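You operate a simulated robot arm through the tools that you are given. There is no shell and no other tool.

You run a simulated two-armed robot. Do the job below in one go: nothing can be reset, and whatever is moved stays where it is left.

JOB
Carry the small box with a green band with both arms and set it on the top of the lift table.

It is judged by the outcome, as a careful person would: the job done as asked, and still so three seconds after it is handed in. It fails if anything else is knocked over, pushed out of place, dropped, spilled or broken.

ROBOT AND FRAMES
Two 7-joint arms with three-finger grippers on one trunk, on a base that moves. Base frame: it is fixed to the floor where the robot stands at the start and does not move with it; the origin is under the middle of the robot, x ahead of it, y to its left, z up; the surface under the hand at the start is at about z = 73.3. Units: cm, degrees, N and s.
The left shoulder is at the start at [0.1, 15.4, 107.5], the right one opposite. With the tool pointing down near the work surface each hand reaches from about 16 to 58 cm from the robot's upright axis, wherever it stands, measured 20 degrees to its own side. Places, roughly: small box with a green band (30x20x16 cm) [50, 0, 80]; top of the lift table [50, 320, 40]. Payload 2.69 kg a hand.
Tool frame (each hand has its own): the origin (TCP) lies between the finger pads and is the grasp point; the fingertips stand 2.9 cm ahead of it; z points along the fingers, y is the line along which they close. The gripper opens to 12 cm; its body begins 7.8 cm behind the TCP.
Orientation is that of the tool frame in the base frame, as a unit quaternion [w, x, y, z]. With the fingers straight down and closing along the base's y, the tool's x points along the base's -x, its y along +y and its z along -z.

CONTROLS
- The arms move only by the tool send_rows. It takes "left_deltas", "right_deltas" or both (then of equal length, played together; a hand with none holds still); each is a list of rows, each a list of 2 entries, a list of its own where there are three numbers: the shift along the tool's x, y, z in units of 25 mm (1.0 is 25 mm), then the turn, a rotation vector about the tool's x, y, z in units of 8 degrees (1.0 is 8 degrees). In form: [[[x, y, z], [rx, ry, rz]], ...]. A call has 1 to 20 rows; each row shifts and turns the commanded pose from where the row before left it, along the tool's axes as they then stand. "left_hand" and "right_hand" are, for a hand that has rows, the closure in counts, from 0 (fully open) to 255 (shut), set as the call begins (left out, the last holds). A call with a number of a shift or a turn outside -1 to 1 is refused whole. Each row takes 0.2 s and may step no farther than 5 cm and 8.6 degrees from the row before; otherwise, or with a gripper value out of range, the whole call is refused. A pose out of reach is approached as far as the arm can. The call stops where the force on the tool passes 40 N (or 10 N more than at its start, if that is more) or the arm is blocked; 0.2 s more then pass. The fingers move at their own pace (about 13.62 cm/s each) and stop on an object; they squeeze with about 38 N. The grip force told is the motor's: it shows also when the fingers shut on nothing. Time passes only in rows, and 0.2 s behind the last, so rows that do not move let the fingers close. The reply holds the time, the measured pose of the TCP, the force on the tool along the base axes, the opening and the grip force, in the units named above and with some noise, with the torque about the TCP (base axes, N m) and any sound that the robot's microphone picked up.
- Cameras (640 x 400 px; columns grow to the right, rows downward): "scene" is now at [8.09, 1.46, 120.85]; the picture's right is [0.18, -0.98, 0.00], its down [-0.72, -0.13, -0.68] and it looks along [0.67, 0.12, -0.74] (base axes); focal length 284 px, centre (320, 200). "left" rides on the left gripper at [6.3, 0, -10.4] in its tool frame; the picture's right is [0.00, 1.00, 0.00], its down [-0.83, 0.00, -0.56] and it looks along [-0.56, 0.00, 0.83] (tool axes); focal length 275 px, centre (320, 200). "right" rides on the right gripper at [6.3, 0, -10.4] in its tool frame; the picture's right is [0.00, 1.00, 0.00], its down [-0.83, 0.00, -0.56] and it looks along [-0.56, 0.00, 0.83] (tool axes); focal length 275 px, centre (320, 200). There is no depth. A picture from a camera that has moved, and an enlarged one, comes with that camera's place and axes in the base frame and with its lens.
- camera(camera): a new picture of that camera. No time passes.
- lift_body(by): moves the trunk up (or, below 0, down) by that many cm; the arms and the scene camera ride with it, the base frame stays. It gives what a move gives, with no picture.
- steer(legs): drives the robot by 1 to 6 legs, each [ahead, left, turn to the left] in cm, cm and degrees, along the robot's own axes; the way and the turn of a leg run together, so that a leg with both is an arc; at most 150 cm and 180 degrees a leg. The arms and the cameras ride along, it lands a little off, and it stops where it bumps. It gives what a move gives.
- pan_tilt(pan, tilt): turns the head with the scene camera to pan (to the left, within 80 degrees either way) and tilt (down, from -29 to 69), counted from straight ahead of the robot (the tilt from the chest, where the trunk bows). It gives what a move gives.
- close_up(camera, box): a new picture of the part [left, top, right, bottom] of that camera's present view, enlarged. No time passes.
- job_done(): hands the job in; it is judged then, once.

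Places have to be worked out from the pictures, the camera data and where the tool is seen. Open the grippers and draw the arms clear of the work before you hand the job in, unless the task says otherwise.

The tools are called as name(argument=value, ...) on one line, values as JSON. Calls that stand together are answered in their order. send_rows: Moves the arms, as the interface text tells. Its arguments: {"type":"object","properties":{"left_deltas":{"type":"array"},"left_hand":{"type":"number"},"right_deltas":{"type":"array"},"right_hand":{"type":"number"}},"required":[]} The other tools are called the same way: lift_body (by) moves the trunk up or down; steer (legs) drives the base; pan_tilt (pan, tilt) turns the head that bears the scene camera; camera (camera) takes a picture; close_up (camera, box) takes an enlarged picture of a part of a camera's view; job_done () hands the job in.

At the start:

```text
clock: 0.0
left_tool_pos: [25.26, 12.36, 91.71]
left_tcp_rot: [0.0, 0.001, 1.0, 0.0]
left_force: [0.4, 0.3, -0.1]
left_wrist_torque: [0.01, 0.0, -0.03]
left_gripper_width: 12.0
left_finger_force: 0.0
right_tool_pos: [26.25, -9.78, 91.74]
right_tcp_rot: [0.0, 0.0, 1.0, -0.001]
right_force: [0.4, 0.1, 0.3]
right_wrist_torque: [0.03, 0.0, 0.03]
right_gripper_width: 12.0
right_finger_force: 0.1
trunk travel left (down, up): [-43.8, 0.0]
robot x, y, heading: [0.04, -0.37, 0.1]
head pan, tilt (commanded): [10.2, 47.4]
```

scene: 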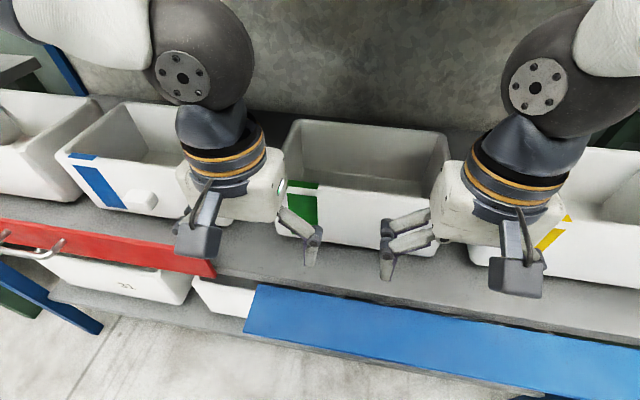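
right: 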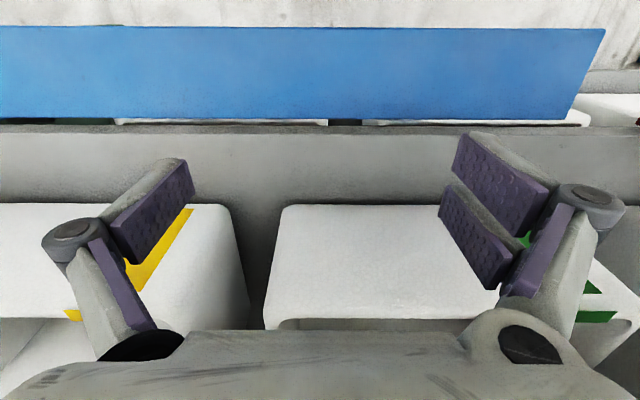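
left: 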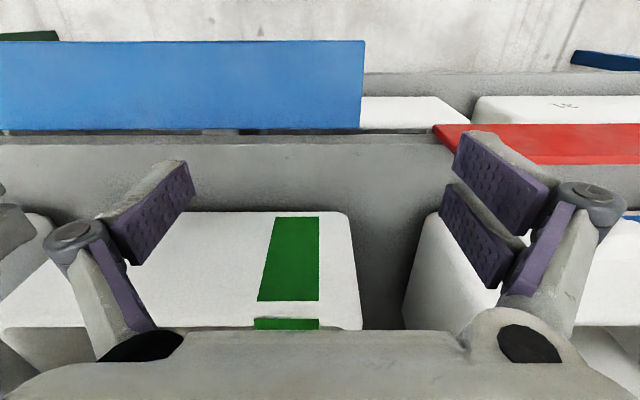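

I begin with a look at the workplace: the green-banded open box sits between a blue-banded one on its left and a yellow-banded one on its right. I take a fresh picture and an enlarged one of the box region.

camera(camera="scene")

close_up(camera="scene", box=[220, 90, 500, 290])

```text
taken
camera scene: at [8.09, 1.46, 120.85], right [0.18, -0.98, 0.0], down [-0.72, -0.13, -0.68], along [0.67, 0.12, -0.74], focal length 284 px, centre (320, 200)
```

scene: 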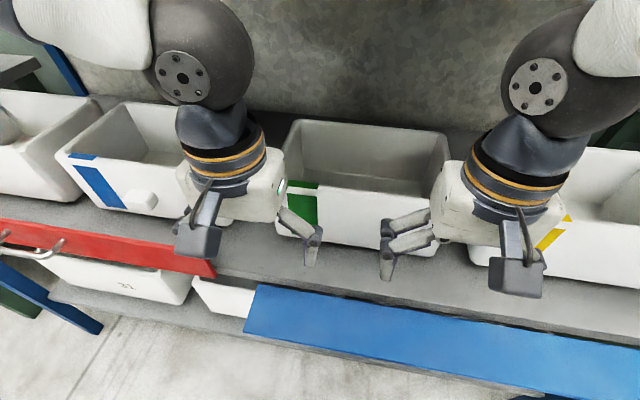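

```text
2.00 times, centred on (360, 190) of scene
camera zoom: at [8.09, 1.46, 120.85], right [0.18, -0.98, 0.0], down [-0.72, -0.13, -0.68], along [0.67, 0.12, -0.74], focal length 567 px, centre (240, 220)
```

zoom: 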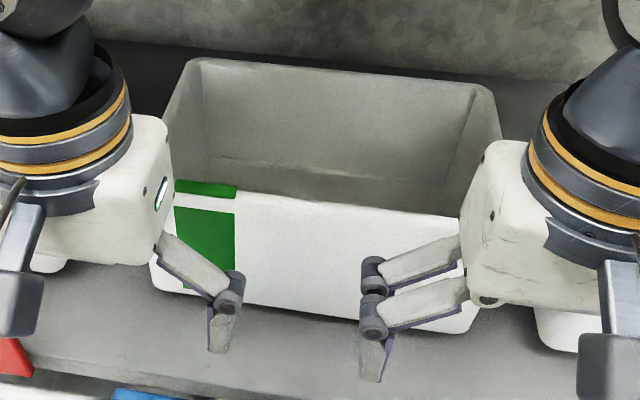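

The box is empty and open: I judge its front face at x≈40.6, its ends at y≈+15.8 and −14.5, and its rim at z≈89. Next I turn the head left to see the way and the lift table.

pan_tilt(pan=75, tilt=20)

camera(camera="scene")

```text
clock: 1.4
left_tool_pos: [25.28, 12.48, 91.79]
left_tcp_rot: [0.0, 0.0, 1.0, 0.001]
left_force: [-0.2, -0.5, -0.8]
left_wrist_torque: [0.04, 0.02, 0.02]
left_gripper_width: 12.01
left_finger_force: 0.0
right_tool_pos: [26.43, -9.84, 91.86]
right_tcp_rot: [-0.001, 0.0, 1.0, 0.0]
right_force: [0.2, -0.1, -0.1]
right_wrist_torque: [-0.02, 0.02, -0.02]
right_gripper_width: 11.99
right_finger_force: 0.1
trunk travel left (down, up): [-43.8, 0.0]
robot x, y, heading: [0.01, -0.1, -0.1]
head pan, tilt (commanded): [75.0, 20.0]
```

```text
taken
camera scene: at [2.7, 9.04, 125.05], right [0.97, -0.26, 0.0], down [-0.09, -0.33, -0.94], along [0.24, 0.91, -0.34], focal length 284 px, centre (320, 200)
```

scene: 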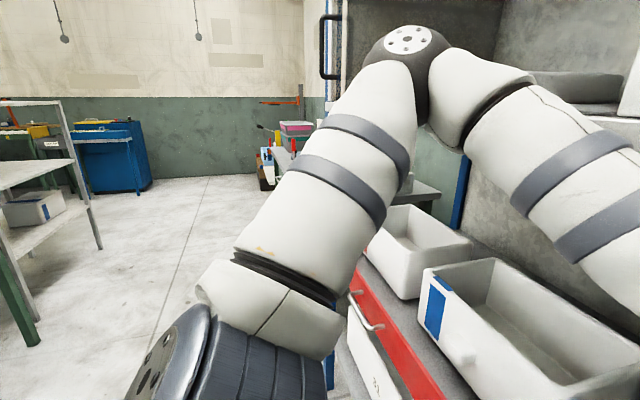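

The left arm blocks part of the view; the lift table should project near pixel (289,176), so I enlarge that area.

close_up(camera="scene", box=[230, 90, 390, 190])

close_up(camera="scene", box=[0, 80, 240, 230])

close_up(camera="scene", box=[320, 150, 640, 400])

```text
4.00 times, centred on (310, 140) of scene
camera zoom: at [2.7, 9.04, 125.05], right [0.97, -0.26, 0.0], down [-0.09, -0.33, -0.94], along [0.24, 0.91, -0.34], focal length 1134 px, centre (360, 440)
```

zoom: 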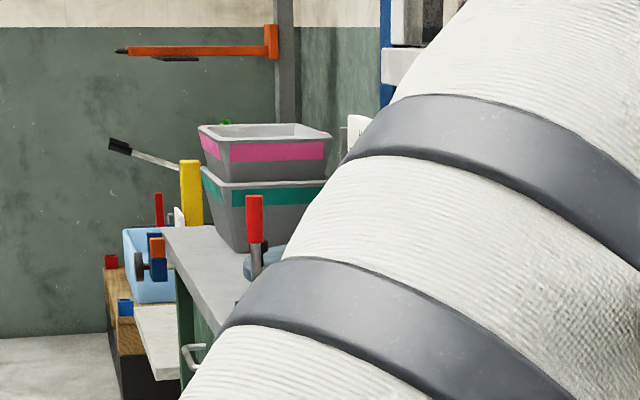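

```text
2.67 times, centred on (120, 155) of scene
camera zoom: at [2.7, 9.04, 125.05], right [0.97, -0.26, 0.0], down [-0.09, -0.33, -0.94], along [0.24, 0.91, -0.34], focal length 756 px, centre (853, 320)
```

zoom: 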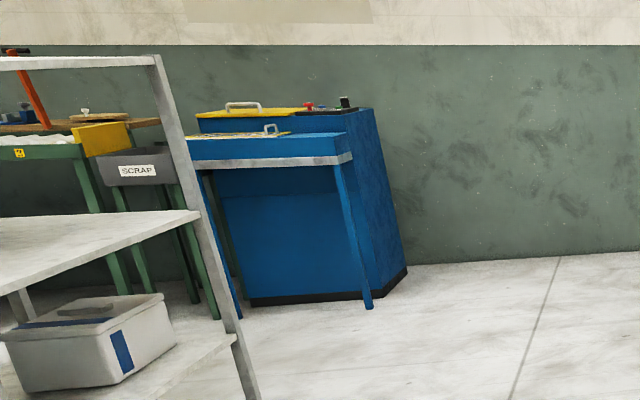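

```text
1.60 times, centred on (480, 275) of scene
camera zoom: at [2.7, 9.04, 125.05], right [0.97, -0.26, 0.0], down [-0.09, -0.33, -0.94], along [0.24, 0.91, -0.34], focal length 454 px, centre (64, 80)
```

zoom: 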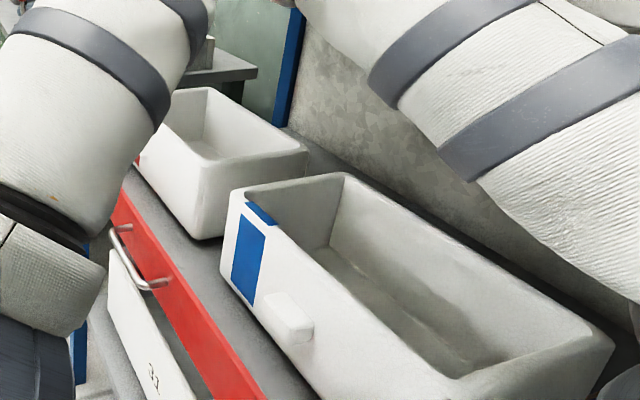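

The way along the shelf looks open between the bench and a rack far behind; the lift table itself is hidden by the arm for now. I raise both hands well above the rim, line each up with an end wall of the box, partly close the fingers to fit the gaps, and go forward to look down with the wrist cameras.

send_rows(left_deltas=[[[0, 0.38, -1], [0, 0, 0]], [[0, 0.38, -1], [0, 0, 0]], [[0, 0.38, -1], [0, 0, 0]], [[-1, 0, 0], [0, 0, 0]], [[-1, 0, 0], [0, 0, 0]], [[-1, 0, 0], [0, 0, 0]], [[-1, 0, 0], [0, 0, 0]]], right_deltas=[[[0, -0.55, -1], [0, 0, 0]], [[0, -0.55, -1], [0, 0, 0]], [[0, -0.55, -1], [0, 0, 0]], [[-1, 0, 0], [0, 0, 0]], [[-1, 0, 0], [0, 0, 0]], [[-1, 0, 0], [0, 0, 0]], [[-1, 0, 0], [0, 0, 0]]], left_hand=110, right_hand=110)

pan_tilt(pan=0, tilt=50)

camera(camera="left")

camera(camera="right")

camera(camera="scene")

```text
clock: 3.1
left_tool_pos: [24.45, 15.74, 99.95]
left_tcp_rot: [0.011, -0.002, 1.0, -0.004]
left_force: [1.1, 0.0, -0.4]
left_wrist_torque: [0.0, 0.04, 0.0]
left_gripper_width: 6.85
left_finger_force: 0.1
right_tool_pos: [24.06, -13.04, 99.58]
right_tcp_rot: [0.0, -0.016, 1.0, -0.005]
right_force: [-0.1, 1.0, -0.3]
right_wrist_torque: [-0.04, -0.01, 0.02]
right_gripper_width: 6.8
right_finger_force: 0.0
trunk travel left (down, up): [-43.8, 0.0]
robot x, y, heading: [-9.19, -0.04, 0.2]
head pan, tilt (commanded): [75.0, 20.0]
stopped in row 7 (left hand): the arm was blocked; the commanded pose is now the measured one
```

```text
clock: 4.6
left_tool_pos: [24.4, 15.82, 100.01]
left_tcp_rot: [0.014, -0.003, 1.0, -0.004]
left_force: [0.5, -0.7, 0.6]
left_wrist_torque: [0.01, 0.02, -0.02]
left_gripper_width: 6.83
left_finger_force: 0.1
right_tool_pos: [24.0, -13.03, 99.7]
right_tcp_rot: [-0.001, -0.015, 1.0, -0.004]
right_force: [-0.8, -0.5, 0.1]
right_wrist_torque: [-0.03, 0.03, 0.0]
right_gripper_width: 6.85
right_finger_force: 0.0
trunk travel left (down, up): [-43.8, 0.0]
robot x, y, heading: [-8.92, -0.13, -0.2]
head pan, tilt (commanded): [0.0, 50.0]
```

```text
taken
camera left: at [17.94, 15.89, 110.25], right [0.0, 1.0, -0.01], down [0.82, 0.0, 0.58], along [0.58, -0.01, -0.82], focal length 275 px, centre (320, 200)
```

left: 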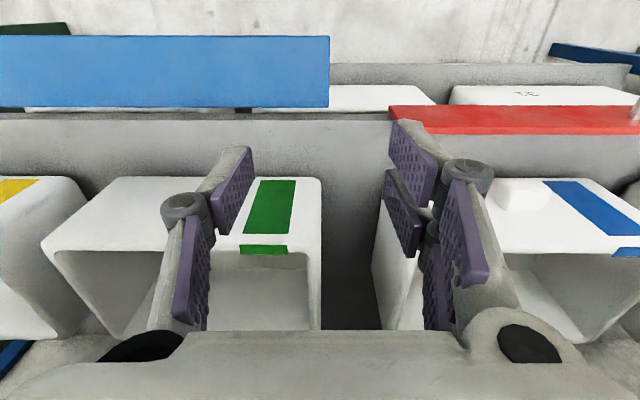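

```text
taken
camera right: at [17.66, -13.1, 110.11], right [-0.03, 1.0, -0.01], down [0.83, 0.03, 0.55], along [0.55, 0.01, -0.83], focal length 275 px, centre (320, 200)
```

right: 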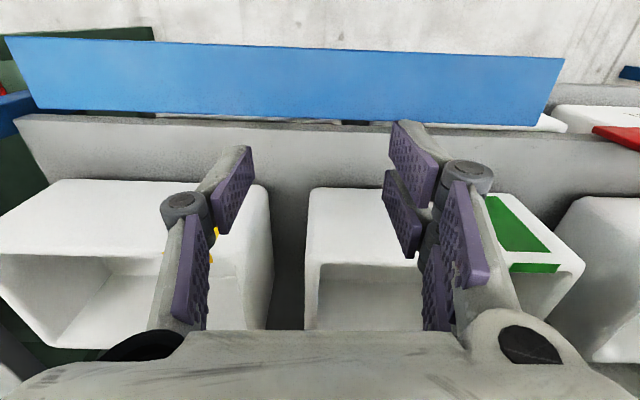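

```text
taken
camera scene: at [-3.53, 0.47, 120.65], right [0.0, -1.0, 0.0], down [-0.75, 0.0, -0.66], along [0.66, 0.0, -0.75], focal length 284 px, centre (320, 200)
```

scene: 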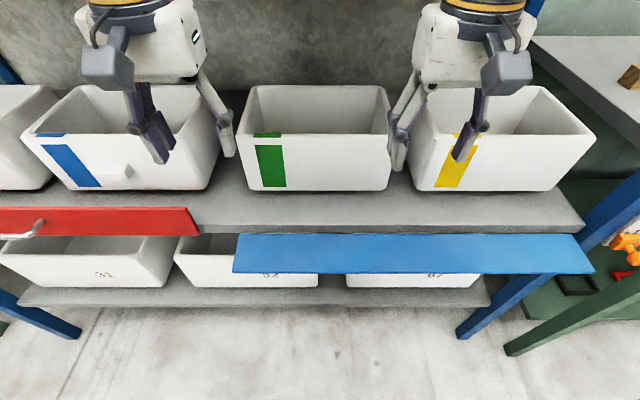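

The call stopped blocked and the base got pushed back about 9 cm, though the hands met nothing at box height, so something overhead or at an arm link was touched. I look up and ahead to find it.

pan_tilt(pan=0, tilt=0)

camera(camera="scene")

```text
clock: 5.8
left_tool_pos: [24.54, 15.62, 100.06]
left_tcp_rot: [0.013, -0.003, 1.0, -0.003]
left_force: [0.3, -0.1, -0.7]
left_wrist_torque: [0.01, -0.02, 0.01]
left_gripper_width: 6.83
left_finger_force: 0.0
right_tool_pos: [23.95, -13.09, 99.62]
right_tcp_rot: [-0.001, -0.015, 1.0, -0.005]
right_force: [-0.1, 0.7, -0.9]
right_wrist_torque: [0.0, 0.01, 0.0]
right_gripper_width: 6.82
right_finger_force: 0.0
trunk travel left (down, up): [-43.8, 0.0]
robot x, y, heading: [-8.93, 0.2, -0.1]
head pan, tilt (commanded): [0.0, 0.0]
```

```text
taken
camera scene: at [-2.4, 0.48, 128.45], right [0.0, -1.0, 0.0], down [0.02, 0.0, -1.0], along [1.0, 0.0, 0.02], focal length 284 px, centre (320, 200)
```

scene: 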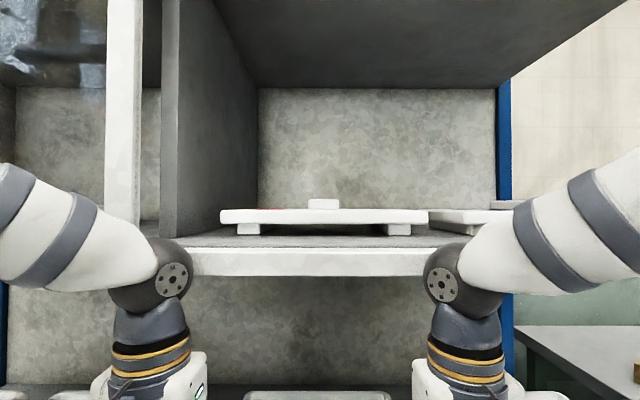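

An upper shelf hangs over the boxes: its front edge is near x≈30, z≈120, and the upright wrists ran into it. I will instead tilt both hands about 40° forward (fingers ahead and down) so the wrists stay low and outside, so first I back off and tilt.

send_rows(left_deltas=[[[1, 0, 0], [0, 0, 0]], [[-0.6, 0, 0], [0, -1, 0]], [[-0.59, 0, 0.08], [0, -1, 0]], [[-0.58, 0, 0.16], [0, -1, 0]], [[-0.55, 0, 0.24], [0, -1, 0]], [[-0.51, 0, 0.32], [0, -1, 0]]], right_deltas=[[[1, 0, 0], [0, 0, 0]], [[-0.6, 0, 0], [0, -1, 0]], [[-0.59, 0, 0.08], [0, -1, 0]], [[-0.58, 0, 0.16], [0, -1, 0]], [[-0.55, 0, 0.24], [0, -1, 0]], [[-0.51, 0, 0.32], [0, -1, 0]]])

pan_tilt(pan=0, tilt=40)

camera(camera="scene")

camera(camera="left")

camera(camera="right")

```text
clock: 7.2
left_tool_pos: [31.56, 15.46, 99.24]
left_tcp_rot: [0.344, -0.004, 0.939, -0.002]
left_force: [0.4, -0.5, -0.2]
left_wrist_torque: [-0.01, 0.0, -0.03]
left_gripper_width: 6.84
left_finger_force: 0.0
right_tool_pos: [31.37, -13.5, 98.72]
right_tcp_rot: [0.334, -0.009, 0.943, 0.002]
right_force: [0.1, 0.5, 0.1]
right_wrist_torque: [-0.04, 0.03, 0.01]
right_gripper_width: 6.83
right_finger_force: 0.1
trunk travel left (down, up): [-43.8, 0.0]
robot x, y, heading: [-9.17, 0.25, -0.1]
head pan, tilt (commanded): [0.0, 0.0]
```

```text
clock: 8.3
left_tool_pos: [31.64, 15.46, 99.3]
left_tcp_rot: [0.344, -0.003, 0.939, -0.001]
left_force: [-0.1, -0.3, 0.1]
left_wrist_torque: [0.02, -0.03, 0.03]
left_gripper_width: 6.8
left_finger_force: 0.0
right_tool_pos: [31.39, -13.58, 98.77]
right_tcp_rot: [0.334, -0.008, 0.943, 0.001]
right_force: [0.2, -0.2, -0.9]
right_wrist_torque: [0.02, -0.01, -0.01]
right_gripper_width: 6.84
right_finger_force: 0.1
trunk travel left (down, up): [-43.8, 0.0]
robot x, y, heading: [-8.91, -0.4, -0.2]
head pan, tilt (commanded): [0.0, 40.0]
```

```text
taken
camera scene: at [-0.27, 0.11, 121.92], right [0.0, -1.0, 0.0], down [-0.64, 0.0, -0.77], along [0.77, 0.0, -0.64], focal length 284 px, centre (320, 200)
```

scene: 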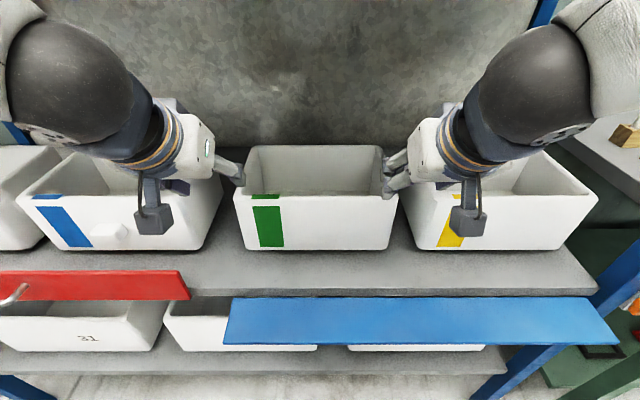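

```text
taken
camera left: at [20.0, 15.55, 103.19], right [0.0, 1.0, 0.0], down [0.28, 0.0, 0.96], along [0.96, 0.0, -0.28], focal length 275 px, centre (320, 200)
```

left: 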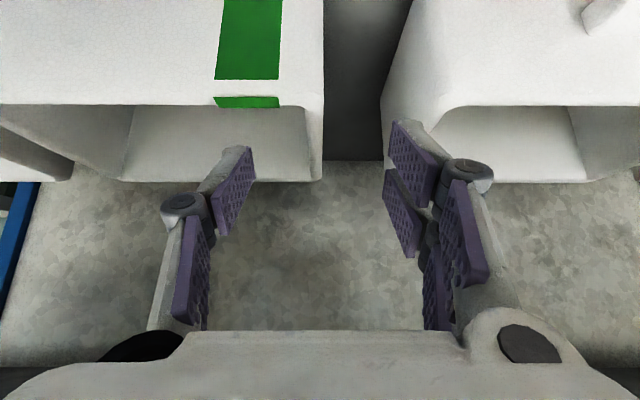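

```text
taken
camera right: at [19.91, -13.65, 103.02], right [-0.02, 1.0, -0.01], down [0.3, 0.01, 0.95], along [0.95, 0.02, -0.3], focal length 275 px, centre (320, 200)
```

right: 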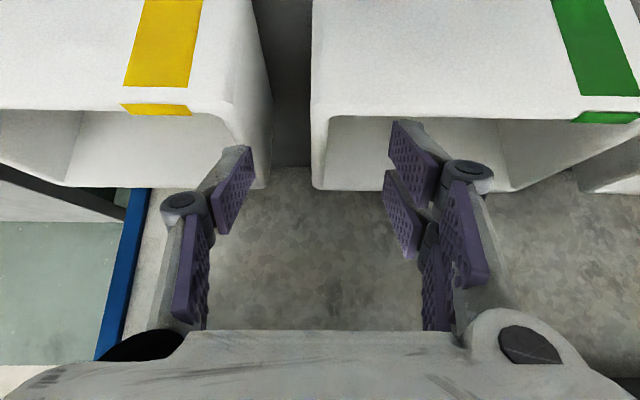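

With the steeper views the box measures: rim at z≈87.8, front at x≈40.5, back at ≈61.5, end walls about 1.5 cm thick centred on y≈+15.0 and −13.2. Before going in I check where the elbows stand relative to the upper shelf.

pan_tilt(pan=50, tilt=0)

camera(camera="scene")

pan_tilt(pan=-50, tilt=0)

camera(camera="scene")

```text
clock: 9.4
left_tool_pos: [31.56, 15.54, 99.32]
left_tcp_rot: [0.343, -0.003, 0.939, -0.002]
left_force: [-0.8, 0.4, 0.3]
left_wrist_torque: [0.03, 0.0, 0.03]
left_gripper_width: 6.82
left_finger_force: 0.1
right_tool_pos: [31.4, -13.46, 98.82]
right_tcp_rot: [0.333, -0.008, 0.943, 0.001]
right_force: [0.7, 0.0, 0.0]
right_wrist_torque: [-0.01, -0.02, 0.0]
right_gripper_width: 6.83
right_finger_force: 0.1
trunk travel left (down, up): [-43.8, 0.0]
robot x, y, heading: [-9.41, 0.06, 0.1]
head pan, tilt (commanded): [50.0, 0.0]
```

```text
taken
camera scene: at [-2.97, 7.01, 128.27], right [0.76, -0.64, 0.0], down [0.0, 0.0, -1.0], along [0.64, 0.76, 0.0], focal length 284 px, centre (320, 200)
```

scene: 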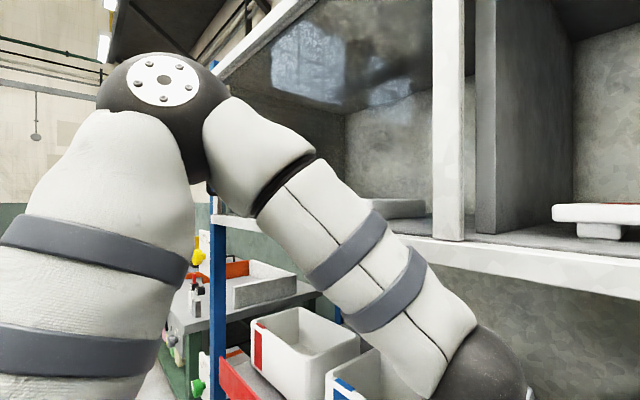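

```text
clock: 11.2
left_tool_pos: [31.57, 15.4, 99.33]
left_tcp_rot: [0.344, -0.002, 0.939, -0.002]
left_force: [0.8, -0.2, 0.2]
left_wrist_torque: [0.0, 0.02, -0.03]
left_gripper_width: 6.8
left_finger_force: 0.1
right_tool_pos: [31.37, -13.41, 98.79]
right_tcp_rot: [0.334, -0.009, 0.942, 0.001]
right_force: [0.3, -0.2, 0.0]
right_wrist_torque: [0.01, 0.0, 0.01]
right_gripper_width: 6.81
right_finger_force: 0.1
trunk travel left (down, up): [-43.8, 0.0]
robot x, y, heading: [-8.98, 0.18, -0.2]
head pan, tilt (commanded): [-50.0, 0.0]
```

```text
taken
camera scene: at [-2.99, -6.77, 128.28], right [-0.77, -0.64, 0.0], down [0.0, 0.0, -1.0], along [0.64, -0.77, 0.0], focal length 284 px, centre (320, 200)
```

scene: 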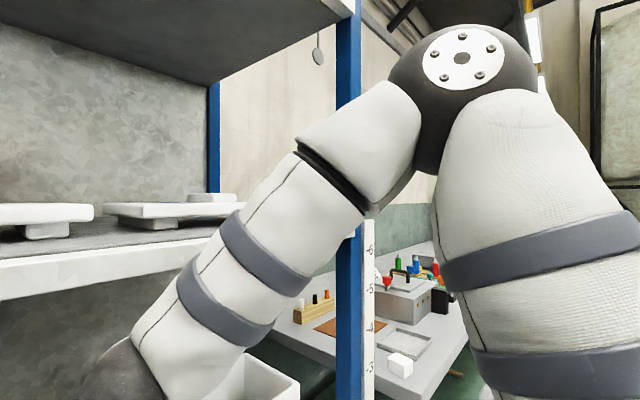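

The elbows stand high and well outside, in front of the shelf edge; I lower the trunk 10 cm for more clearance under the upper shelf. The tilted hands stay in front of the box front while doing so.

lift_body(by=-10)

pan_tilt(pan=0, tilt=45)

camera(camera="scene")

```text
clock: 12.5
left_tool_pos: [31.59, 15.6, 89.44]
left_tcp_rot: [0.344, -0.003, 0.939, -0.001]
left_force: [-0.7, 0.7, -0.4]
left_wrist_torque: [0.01, 0.0, 0.03]
left_gripper_width: 6.83
left_finger_force: 0.1
right_tool_pos: [31.45, -13.52, 88.89]
right_tcp_rot: [0.335, -0.01, 0.942, 0.002]
right_force: [-0.8, 0.0, -0.4]
right_wrist_torque: [0.02, -0.01, 0.03]
right_gripper_width: 6.83
right_finger_force: 0.1
trunk travel left (down, up): [-33.8, 10.0]
robot x, y, heading: [-9.19, -0.1, 0.2]
head pan, tilt (commanded): [-50.0, 0.0]
```

```text
clock: 13.7
left_tool_pos: [31.52, 15.44, 89.27]
left_tcp_rot: [0.343, -0.004, 0.939, 0.0]
left_force: [0.5, -0.4, -0.4]
left_wrist_torque: [0.02, 0.02, 0.01]
left_gripper_width: 6.81
left_finger_force: 0.0
right_tool_pos: [31.55, -13.72, 88.84]
right_tcp_rot: [0.334, -0.009, 0.943, 0.001]
right_force: [-0.1, 0.2, -0.2]
right_wrist_torque: [-0.03, 0.03, 0.01]
right_gripper_width: 6.83
right_finger_force: 0.0
trunk travel left (down, up): [-33.8, 10.0]
robot x, y, heading: [-8.97, 0.29, -0.0]
head pan, tilt (commanded): [0.0, 45.0]
```

```text
taken
camera scene: at [7.4, 0.1, 109.76], right [0.0, -1.0, 0.0], down [-0.71, 0.0, -0.71], along [0.71, 0.0, -0.71], focal length 284 px, centre (320, 200)
```

scene: 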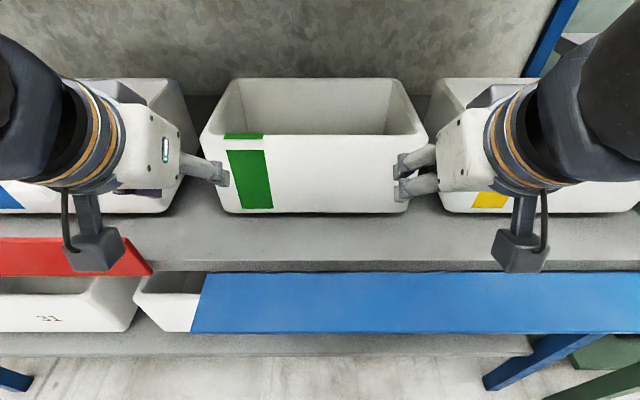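

Box and neighbours are unmoved. Now I bring both hands up to z≈93 and x≈36, each centred on its end wall, still in front of the box.

send_rows(left_deltas=[[[-0.79, -0.05, -0.01], [0, 0, 0]], [[-0.79, -0.05, -0.01], [0, 0, 0]], [[-0.79, -0.05, -0.01], [0, 0, 0]], [[0, 0, 0], [0, 0, 0]]], right_deltas=[[[-0.83, 0.05, -0.07], [0, 0, 0]], [[-0.83, 0.05, -0.07], [0, 0, 0]], [[-0.83, 0.05, -0.07], [0, -0.1, 0]], [[0, 0, 0], [0, 0, 0]]])

camera(camera="left")

camera(camera="right")

camera(camera="scene")

```text
clock: 14.7
left_tool_pos: [36.14, 15.14, 93.17]
left_tcp_rot: [0.344, -0.003, 0.939, -0.001]
left_force: [-0.2, 0.9, 0.3]
left_wrist_torque: [-0.02, 0.02, -0.04]
left_gripper_width: 6.85
left_finger_force: 0.2
right_tool_pos: [35.79, -13.08, 93.29]
right_tcp_rot: [0.34, -0.009, 0.94, 0.001]
right_force: [-0.8, 0.0, -0.2]
right_wrist_torque: [0.02, -0.01, 0.03]
right_gripper_width: 6.83
right_finger_force: 0.1
trunk travel left (down, up): [-33.8, 10.0]
robot x, y, heading: [-9.19, 0.22, -0.0]
head pan, tilt (commanded): [0.0, 45.0]
```

```text
taken
camera left: at [24.51, 15.25, 97.03], right [0.0, 1.0, 0.0], down [0.28, 0.0, 0.96], along [0.96, 0.0, -0.28], focal length 275 px, centre (320, 200)
```

left: 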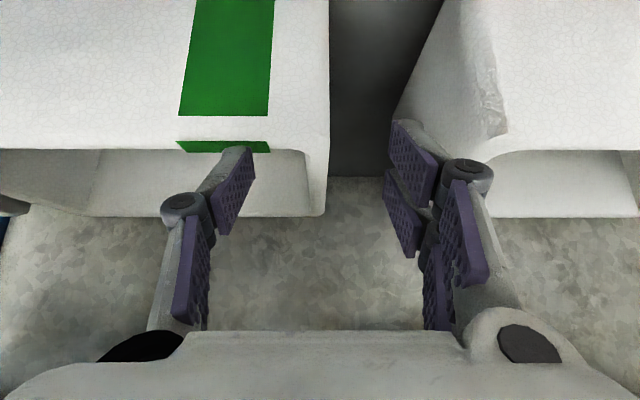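

```text
taken
camera right: at [24.4, -13.17, 97.33], right [-0.02, 1.0, -0.01], down [0.28, 0.01, 0.96], along [0.96, 0.02, -0.28], focal length 275 px, centre (320, 200)
```

right: 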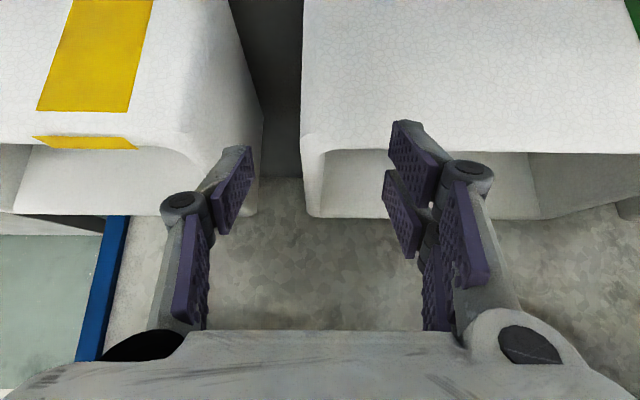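

```text
taken
camera scene: at [7.4, 0.11, 109.75], right [0.0, -1.0, 0.0], down [-0.71, 0.0, -0.71], along [0.71, 0.0, -0.71], focal length 284 px, centre (320, 200)
```

scene: 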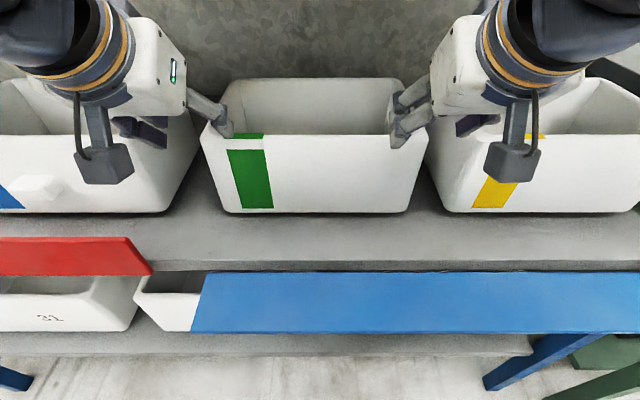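

Both hands are centred on the end walls to within a few millimetres, and the rim reads about z≈88.4. I raise slightly so the fingertips clear it by over 1 cm and go forward over the front rim.

send_rows(left_deltas=[[[-0.21, 0, -0.25], [0, 0, 0]], [[-0.65, 0, 0.55], [0, 0, 0]], [[-0.65, 0, 0.55], [0, 0, 0]], [[-0.65, 0, 0.55], [0, 0, 0]], [[0, 0, 0], [0, 0, 0]]], right_deltas=[[[-0.18, -0.13, -0.22], [0.07, 0, 0.09]], [[-0.69, 0, 0.57], [0, 0, 0]], [[-0.69, 0, 0.57], [0, 0, 0]], [[-0.69, 0, 0.57], [0, 0, 0]], [[0, 0, 0], [0, 0, 0]]])

camera(camera="left")

camera(camera="right")

camera(camera="scene")

```text
clock: 15.9
left_tool_pos: [42.43, 15.26, 94.01]
left_tcp_rot: [0.344, -0.004, 0.939, 0.0]
left_force: [-0.4, 0.3, 0.1]
left_wrist_torque: [-0.02, 0.02, -0.02]
left_gripper_width: 6.85
left_finger_force: 0.0
right_tool_pos: [42.59, -13.44, 93.94]
right_tcp_rot: [0.34, -0.001, 0.94, -0.002]
right_force: [0.3, -0.1, 0.3]
right_wrist_torque: [-0.02, 0.02, 0.02]
right_gripper_width: 6.83
right_finger_force: 0.1
trunk travel left (down, up): [-33.8, 10.0]
robot x, y, heading: [-9.27, -0.55, 0.2]
head pan, tilt (commanded): [0.0, 45.0]
```

```text
taken
camera left: at [30.85, 15.27, 97.88], right [0.0, 1.0, 0.0], down [0.28, 0.0, 0.96], along [0.96, 0.0, -0.28], focal length 275 px, centre (320, 200)
```

left: 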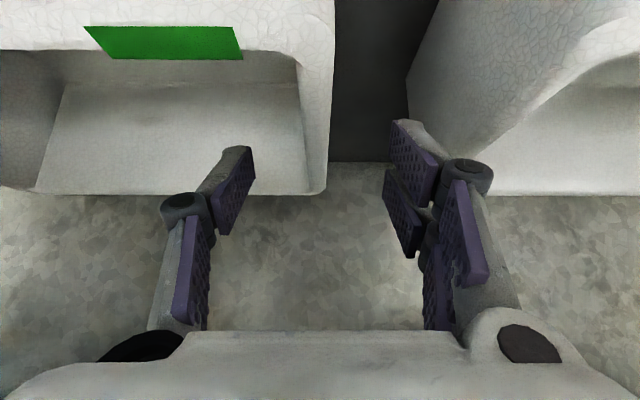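

```text
taken
camera right: at [31.09, -13.31, 97.98], right [-0.01, 1.0, -0.01], down [0.28, 0.01, 0.96], along [0.96, 0.0, -0.28], focal length 275 px, centre (320, 200)
```

right: 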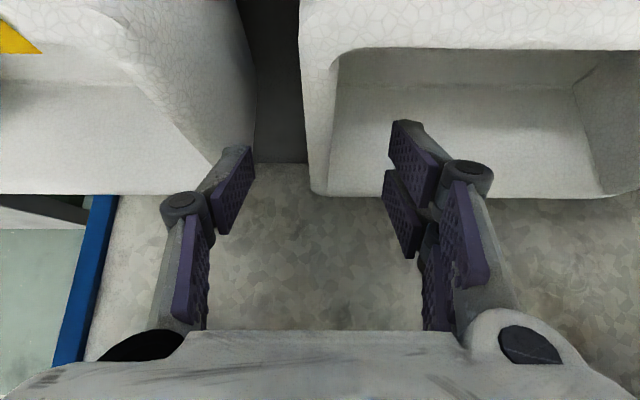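

```text
taken
camera scene: at [7.38, 0.1, 109.75], right [0.0, -1.0, 0.0], down [-0.71, 0.0, -0.71], along [0.71, 0.0, -0.71], focal length 284 px, centre (320, 200)
```

scene: 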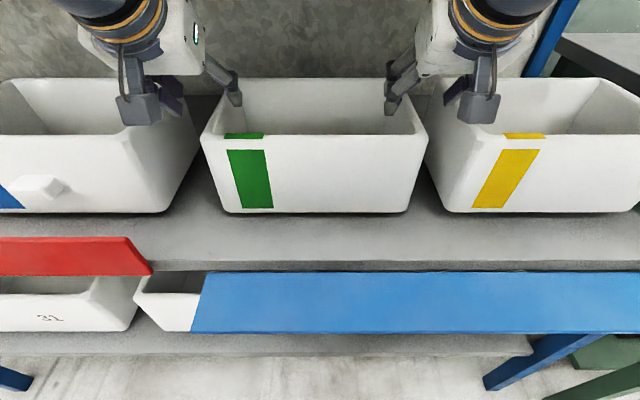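

Both walls lie centred between the fingers. I now descend along the finger direction about 6 cm, then check before the last part.

send_rows(left_deltas=[[[0.02, -0.08, 0.81], [0, 0, 0]], [[0.02, 0, 0.81], [0, 0, 0]], [[0.02, 0, 0.81], [0, 0, 0]], [[0, 0, 0], [0, 0, 0]]], right_deltas=[[[0.02, 0, 0.8], [0, 0, 0]], [[0.02, 0, 0.8], [0, 0, 0]], [[0.02, 0, 0.8], [0, 0, 0]], [[0, 0, 0], [0, 0, 0]]])

camera(camera="left")

camera(camera="right")

camera(camera="scene")

```text
clock: 16.9
left_tool_pos: [46.11, 15.03, 89.23]
left_tcp_rot: [0.344, -0.003, 0.939, -0.001]
left_force: [-0.1, 0.1, 0.0]
left_wrist_torque: [0.03, -0.02, 0.01]
left_gripper_width: 6.84
left_finger_force: 0.1
right_tool_pos: [46.32, -13.43, 89.05]
right_tcp_rot: [0.34, -0.001, 0.94, -0.001]
right_force: [0.0, -0.3, -0.2]
right_wrist_torque: [0.0, 0.02, 0.0]
right_gripper_width: 6.8
right_finger_force: 0.0
trunk travel left (down, up): [-33.8, 10.0]
robot x, y, heading: [-9.14, 0.05, 0.0]
head pan, tilt (commanded): [0.0, 45.0]
```

```text
taken
camera left: at [34.61, 15.08, 93.06], right [0.0, 1.0, 0.0], down [0.28, 0.0, 0.96], along [0.96, 0.0, -0.28], focal length 275 px, centre (320, 200)
```

left: 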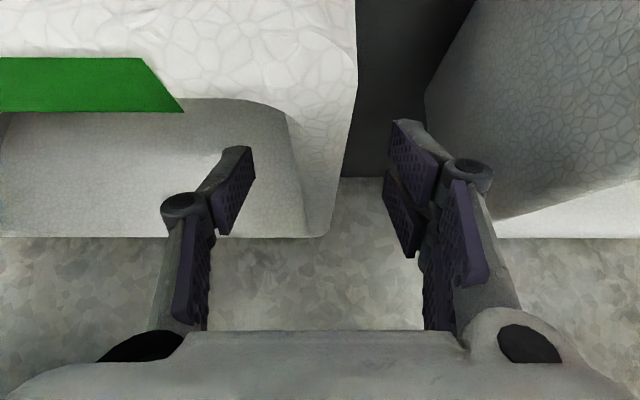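

```text
taken
camera right: at [34.84, -13.35, 93.19], right [0.0, 1.0, -0.01], down [0.28, 0.01, 0.96], along [0.96, 0.0, -0.28], focal length 275 px, centre (320, 200)
```

right: 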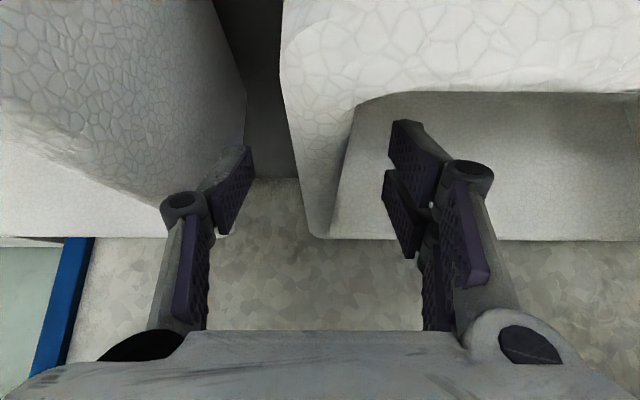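

```text
taken
camera scene: at [7.38, 0.11, 109.76], right [0.0, -1.0, 0.0], down [-0.71, 0.0, -0.71], along [0.71, 0.0, -0.71], focal length 284 px, centre (320, 200)
```

scene: 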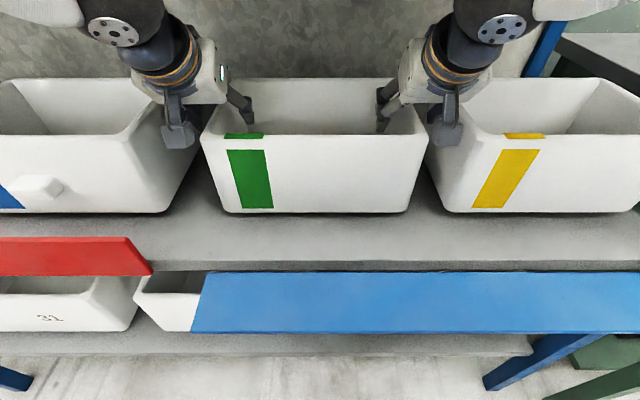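

Rechecking all views together puts the rim at z≈89.4, with the box top spanning x≈38.6 to 58.3. The fingers straddle both walls cleanly, so I go in the last 2 cm, leaving the palm just clear of the front rim.

send_rows(left_deltas=[[[0.13, 0, 0.44], [0, 0, 0]], [[0.13, 0, 0.44], [0, 0, 0]], [[0, 0, 0], [0, 0, 0]]], right_deltas=[[[0.14, 0, 0.39], [0, 0, 0]], [[0.14, 0, 0.39], [0, 0, 0]], [[0, 0, 0], [0, 0, 0]]])

camera(camera="left")

camera(camera="right")

close_up(camera="scene", box=[100, 0, 540, 275])

```text
clock: 17.7
left_tool_pos: [47.06, 14.9, 87.12]
left_tcp_rot: [0.345, -0.004, 0.939, 0.0]
left_force: [0.1, 0.6, 0.0]
left_wrist_torque: [0.01, 0.01, 0.03]
left_gripper_width: 6.82
left_finger_force: 0.0
right_tool_pos: [46.92, -13.32, 87.28]
right_tcp_rot: [0.34, -0.002, 0.941, -0.001]
right_force: [0.6, 0.1, 0.5]
right_wrist_torque: [0.02, -0.01, 0.02]
right_gripper_width: 6.82
right_finger_force: 0.0
trunk travel left (down, up): [-33.8, 10.0]
robot x, y, heading: [-9.16, 0.2, -0.0]
head pan, tilt (commanded): [0.0, 45.0]
```

```text
taken
camera left: at [35.56, 15.08, 91.01], right [0.0, 1.0, 0.0], down [0.28, 0.0, 0.96], along [0.96, 0.0, -0.28], focal length 275 px, centre (320, 200)
```

left: 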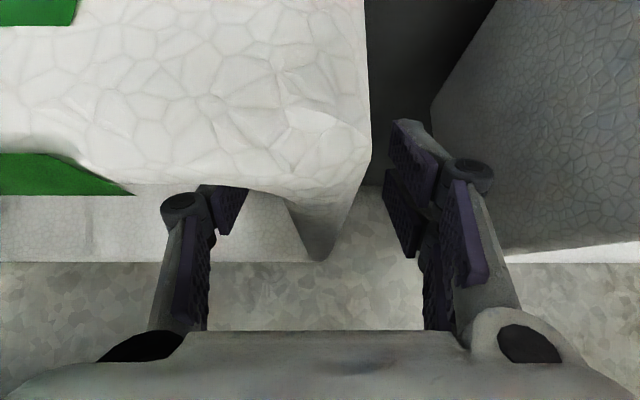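

```text
taken
camera right: at [35.52, -13.34, 91.28], right [-0.01, 1.0, -0.01], down [0.28, 0.01, 0.96], along [0.96, 0.0, -0.28], focal length 275 px, centre (320, 200)
```

right: 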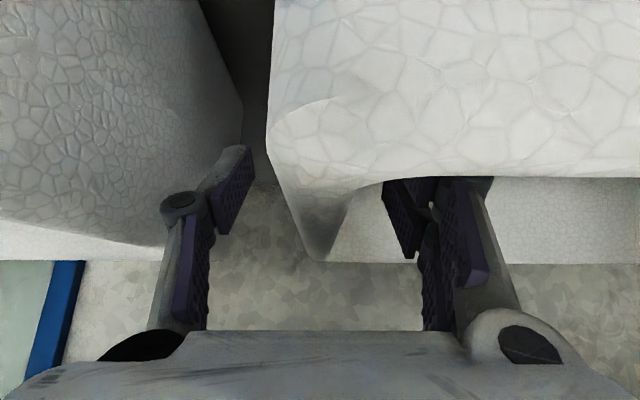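

```text
1.45 times, centred on (320, 138) of scene
camera zoom: at [7.39, 0.1, 109.75], right [0.0, -1.0, 0.0], down [-0.71, 0.0, -0.71], along [0.71, 0.0, -0.71], focal length 412 px, centre (320, 291)
```

zoom: 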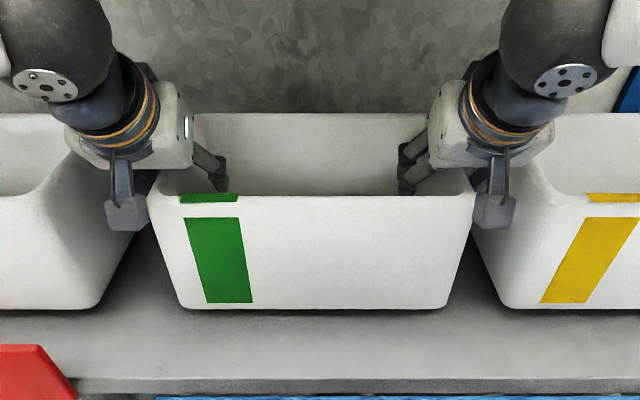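

Fingers straddle both end walls with no contact forces. I close both grippers on the walls while holding still.

send_rows(left_deltas=[[[0, 0, 0], [0, 0, 0]], [[0, 0, 0], [0, 0, 0]], [[0, 0, 0], [0, 0, 0]], [[0, 0, 0], [0, 0, 0]], [[0, 0, 0], [0, 0, 0]]], right_deltas=[[[0, 0, 0], [0, 0, 0]], [[0, 0, 0], [0, 0, 0]], [[0, 0, 0], [0, 0, 0]], [[0, 0, 0], [0, 0, 0]], [[0, 0, 0], [0, 0, 0]]], left_hand=255, right_hand=255)

camera(camera="left")

camera(camera="right")

close_up(camera="scene", box=[100, 0, 540, 275])

```text
clock: 18.9
left_tool_pos: [47.18, 15.11, 87.15]
left_tcp_rot: [0.343, -0.003, 0.939, -0.002]
left_force: [-1.4, -0.3, 0.2]
left_wrist_torque: [0.23, 0.01, -0.26]
left_gripper_width: 1.55
left_finger_force: 37.7
right_tool_pos: [47.04, -13.43, 87.15]
right_tcp_rot: [0.34, -0.002, 0.941, -0.001]
right_force: [1.2, 1.1, 0.9]
right_wrist_torque: [0.13, -0.05, -0.09]
right_gripper_width: 1.52
right_finger_force: 37.6
trunk travel left (down, up): [-33.8, 10.0]
robot x, y, heading: [-8.95, -0.13, -0.3]
head pan, tilt (commanded): [0.0, 45.0]
```

```text
taken
camera left: at [35.55, 15.08, 91.01], right [0.0, 1.0, 0.0], down [0.28, 0.0, 0.96], along [0.96, 0.0, -0.28], focal length 275 px, centre (320, 200)
```

left: 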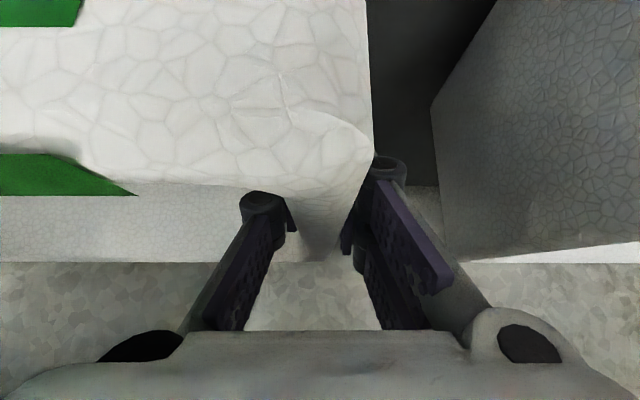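

```text
taken
camera right: at [35.52, -13.33, 91.29], right [-0.01, 1.0, -0.01], down [0.28, 0.01, 0.96], along [0.96, 0.0, -0.28], focal length 275 px, centre (320, 200)
```

right: 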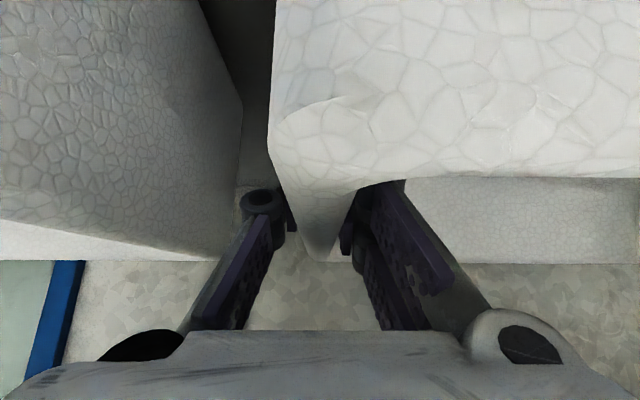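

```text
1.45 times, centred on (320, 138) of scene
camera zoom: at [7.4, 0.11, 109.75], right [0.0, -1.0, 0.0], down [-0.71, 0.0, -0.71], along [0.71, 0.0, -0.71], focal length 412 px, centre (320, 291)
```

zoom: 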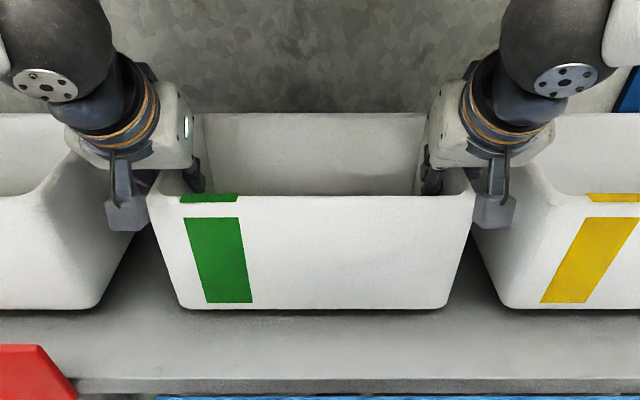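

Both hands hold the walls (1.5 cm wide, about 37.7 N each) and the box has not shifted. I lift 2 cm with the trunk so both hands rise exactly together, and check the weight.

lift_body(by=2)

close_up(camera="scene", box=[100, 0, 540, 275])

camera(camera="left")

```text
clock: 19.6
left_tool_pos: [47.15, 14.88, 89.11]
left_tcp_rot: [0.342, -0.003, 0.94, -0.002]
left_force: [-1.8, 0.3, -2.9]
left_wrist_torque: [0.28, 0.18, -0.26]
left_gripper_width: 1.53
left_finger_force: 38.1
right_tool_pos: [47.15, -13.42, 89.21]
right_tcp_rot: [0.34, 0.0, 0.94, -0.003]
right_force: [1.8, 0.1, 0.0]
right_wrist_torque: [0.13, -0.16, -0.14]
right_gripper_width: 1.52
right_finger_force: 37.6
trunk travel left (down, up): [-35.8, 8.0]
robot x, y, heading: [-9.04, 0.06, -0.1]
head pan, tilt (commanded): [0.0, 45.0]
```

```text
1.45 times, centred on (320, 138) of scene
camera zoom: at [6.58, 0.1, 112.03], right [0.0, -1.0, 0.0], down [-0.71, 0.0, -0.71], along [0.71, 0.0, -0.71], focal length 412 px, centre (320, 291)
```

zoom: 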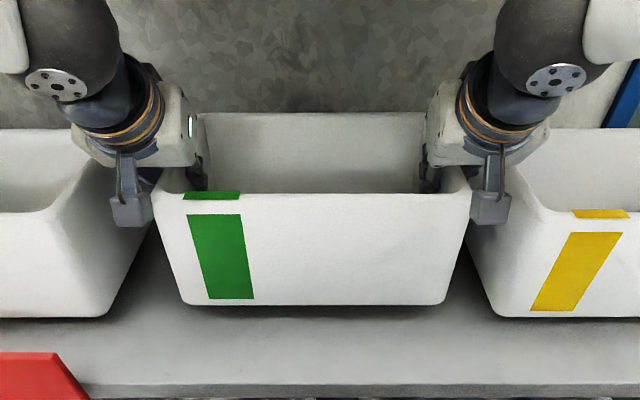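

```text
taken
camera left: at [35.62, 15.05, 93.01], right [0.0, 1.0, 0.0], down [0.28, 0.0, 0.96], along [0.96, 0.0, -0.28], focal length 275 px, centre (320, 200)
```

left: 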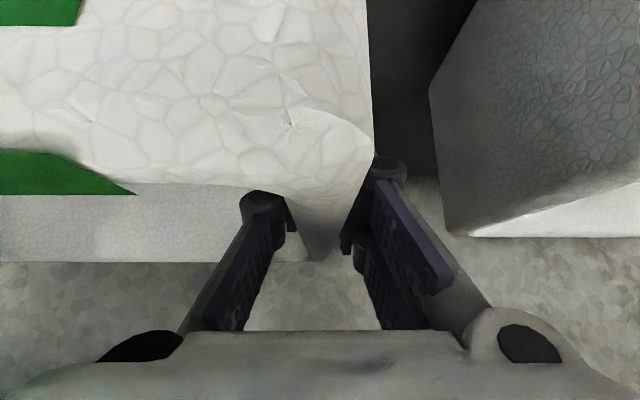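

The box is up off the shelf, level and light. I raise 2 cm more, then look to both sides and back before driving backward out of the shelf.

lift_body(by=2)

pan_tilt(pan=80, tilt=25)

camera(camera="scene")

pan_tilt(pan=-80, tilt=25)

camera(camera="scene")

```text
clock: 20.3
left_tool_pos: [47.14, 15.03, 91.0]
left_tcp_rot: [0.344, -0.003, 0.939, -0.001]
left_force: [-1.5, 0.5, -2.2]
left_wrist_torque: [0.32, 0.18, -0.33]
left_gripper_width: 1.54
left_finger_force: 38.1
right_tool_pos: [47.13, -13.49, 91.27]
right_tcp_rot: [0.34, -0.002, 0.94, -0.001]
right_force: [1.8, 0.4, 0.5]
right_wrist_torque: [0.09, -0.17, -0.14]
right_gripper_width: 1.56
right_finger_force: 38.6
trunk travel left (down, up): [-37.8, 6.0]
robot x, y, heading: [-9.44, -0.01, -0.2]
head pan, tilt (commanded): [0.0, 45.0]
```

```text
clock: 21.8
left_tool_pos: [47.09, 15.02, 91.23]
left_tcp_rot: [0.344, -0.003, 0.939, -0.002]
left_force: [-2.2, 1.4, -2.0]
left_wrist_torque: [0.3, 0.06, -0.26]
left_gripper_width: 1.54
left_finger_force: 38.4
right_tool_pos: [47.19, -13.34, 91.29]
right_tcp_rot: [0.341, -0.002, 0.94, -0.001]
right_force: [1.1, -0.7, 0.6]
right_wrist_torque: [0.15, -0.04, -0.21]
right_gripper_width: 1.53
right_finger_force: 38.7
trunk travel left (down, up): [-37.8, 6.0]
robot x, y, heading: [-8.95, 0.18, 0.1]
head pan, tilt (commanded): [80.0, 25.0]
```

```text
taken
camera scene: at [-1.09, 9.19, 117.49], right [0.98, -0.18, 0.0], down [-0.07, -0.42, -0.91], along [0.16, 0.89, -0.42], focal length 284 px, centre (320, 200)
```

scene: 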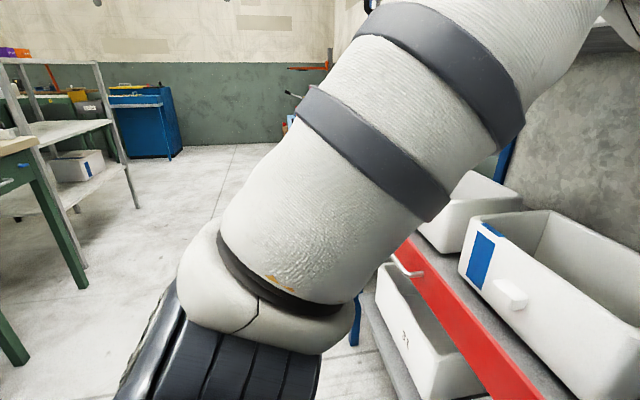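

```text
clock: 24.2
left_tool_pos: [47.22, 15.11, 91.18]
left_tcp_rot: [0.344, -0.003, 0.939, -0.001]
left_force: [-1.6, 1.2, -2.6]
left_wrist_torque: [0.25, 0.03, -0.27]
left_gripper_width: 1.53
left_finger_force: 38.0
right_tool_pos: [47.22, -13.39, 91.3]
right_tcp_rot: [0.341, -0.002, 0.94, -0.001]
right_force: [1.8, -0.9, 0.9]
right_wrist_torque: [0.09, -0.05, -0.2]
right_gripper_width: 1.52
right_finger_force: 37.9
trunk travel left (down, up): [-37.8, 6.0]
robot x, y, heading: [-9.14, 0.26, 0.0]
head pan, tilt (commanded): [-80.0, 25.0]
```

```text
taken
camera scene: at [-1.12, -8.96, 117.49], right [-0.98, -0.17, 0.0], down [-0.07, 0.42, -0.91], along [0.16, -0.89, -0.42], focal length 284 px, centre (320, 200)
```

scene: 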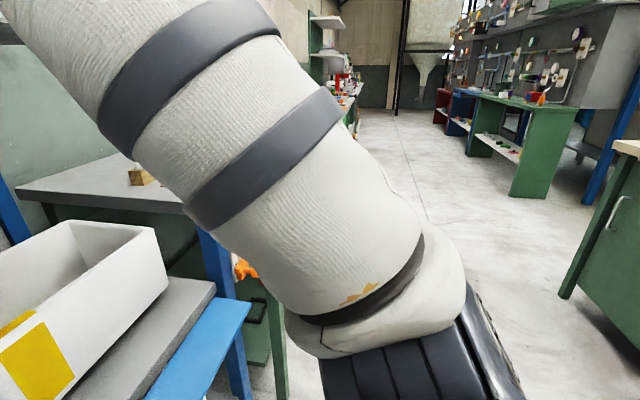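

Behind me, benches stand at about x≈−115, so I can back up to around x≈−59 safely. I face the head forward and drive straight back 50 cm to bring the box clear of the shelf.

pan_tilt(pan=0, tilt=40)

steer(legs=[[-50, 0, 0]])

camera(camera="scene")

```text
clock: 25.8
left_tool_pos: [47.2, 14.99, 91.23]
left_tcp_rot: [0.344, -0.003, 0.939, -0.001]
left_force: [-2.1, 0.4, -2.3]
left_wrist_torque: [0.26, 0.04, -0.29]
left_gripper_width: 1.52
left_finger_force: 37.6
right_tool_pos: [47.12, -13.46, 91.29]
right_tcp_rot: [0.341, -0.002, 0.94, -0.001]
right_force: [1.3, -1.3, 0.7]
right_wrist_torque: [0.11, -0.08, -0.21]
right_gripper_width: 1.53
right_finger_force: 37.6
trunk travel left (down, up): [-37.8, 6.0]
robot x, y, heading: [-8.85, 0.25, -0.1]
head pan, tilt (commanded): [0.0, 40.0]
```

```text
clock: 28.8
left_tool_pos: [-3.79, 14.91, 91.21]
left_tcp_rot: [0.343, -0.002, 0.939, -0.003]
left_force: [-1.6, 0.9, -1.8]
left_wrist_torque: [0.3, 0.05, -0.28]
left_gripper_width: 1.55
left_finger_force: 38.0
right_tool_pos: [-3.85, -13.34, 91.34]
right_tcp_rot: [0.341, 0.0, 0.94, -0.002]
right_force: [1.6, -1.4, -0.2]
right_wrist_torque: [0.09, -0.05, -0.17]
right_gripper_width: 1.53
right_finger_force: 38.3
trunk travel left (down, up): [-37.8, 6.0]
robot x, y, heading: [-60.16, 0.56, -0.2]
head pan, tilt (commanded): [0.0, 40.0]
```

```text
taken
camera scene: at [-45.16, 0.2, 115.17], right [0.0, -1.0, 0.0], down [-0.64, 0.0, -0.77], along [0.77, 0.0, -0.64], focal length 284 px, centre (320, 200)
```

scene: 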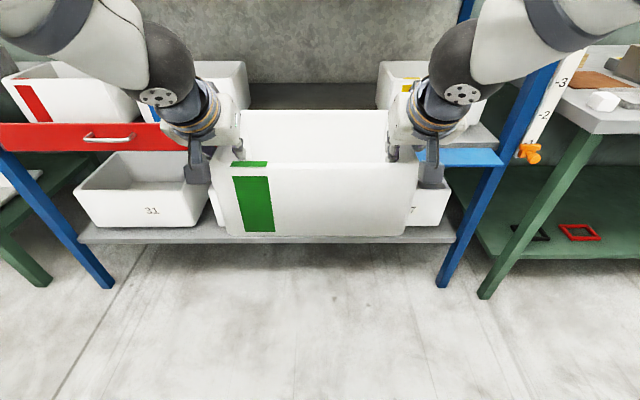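

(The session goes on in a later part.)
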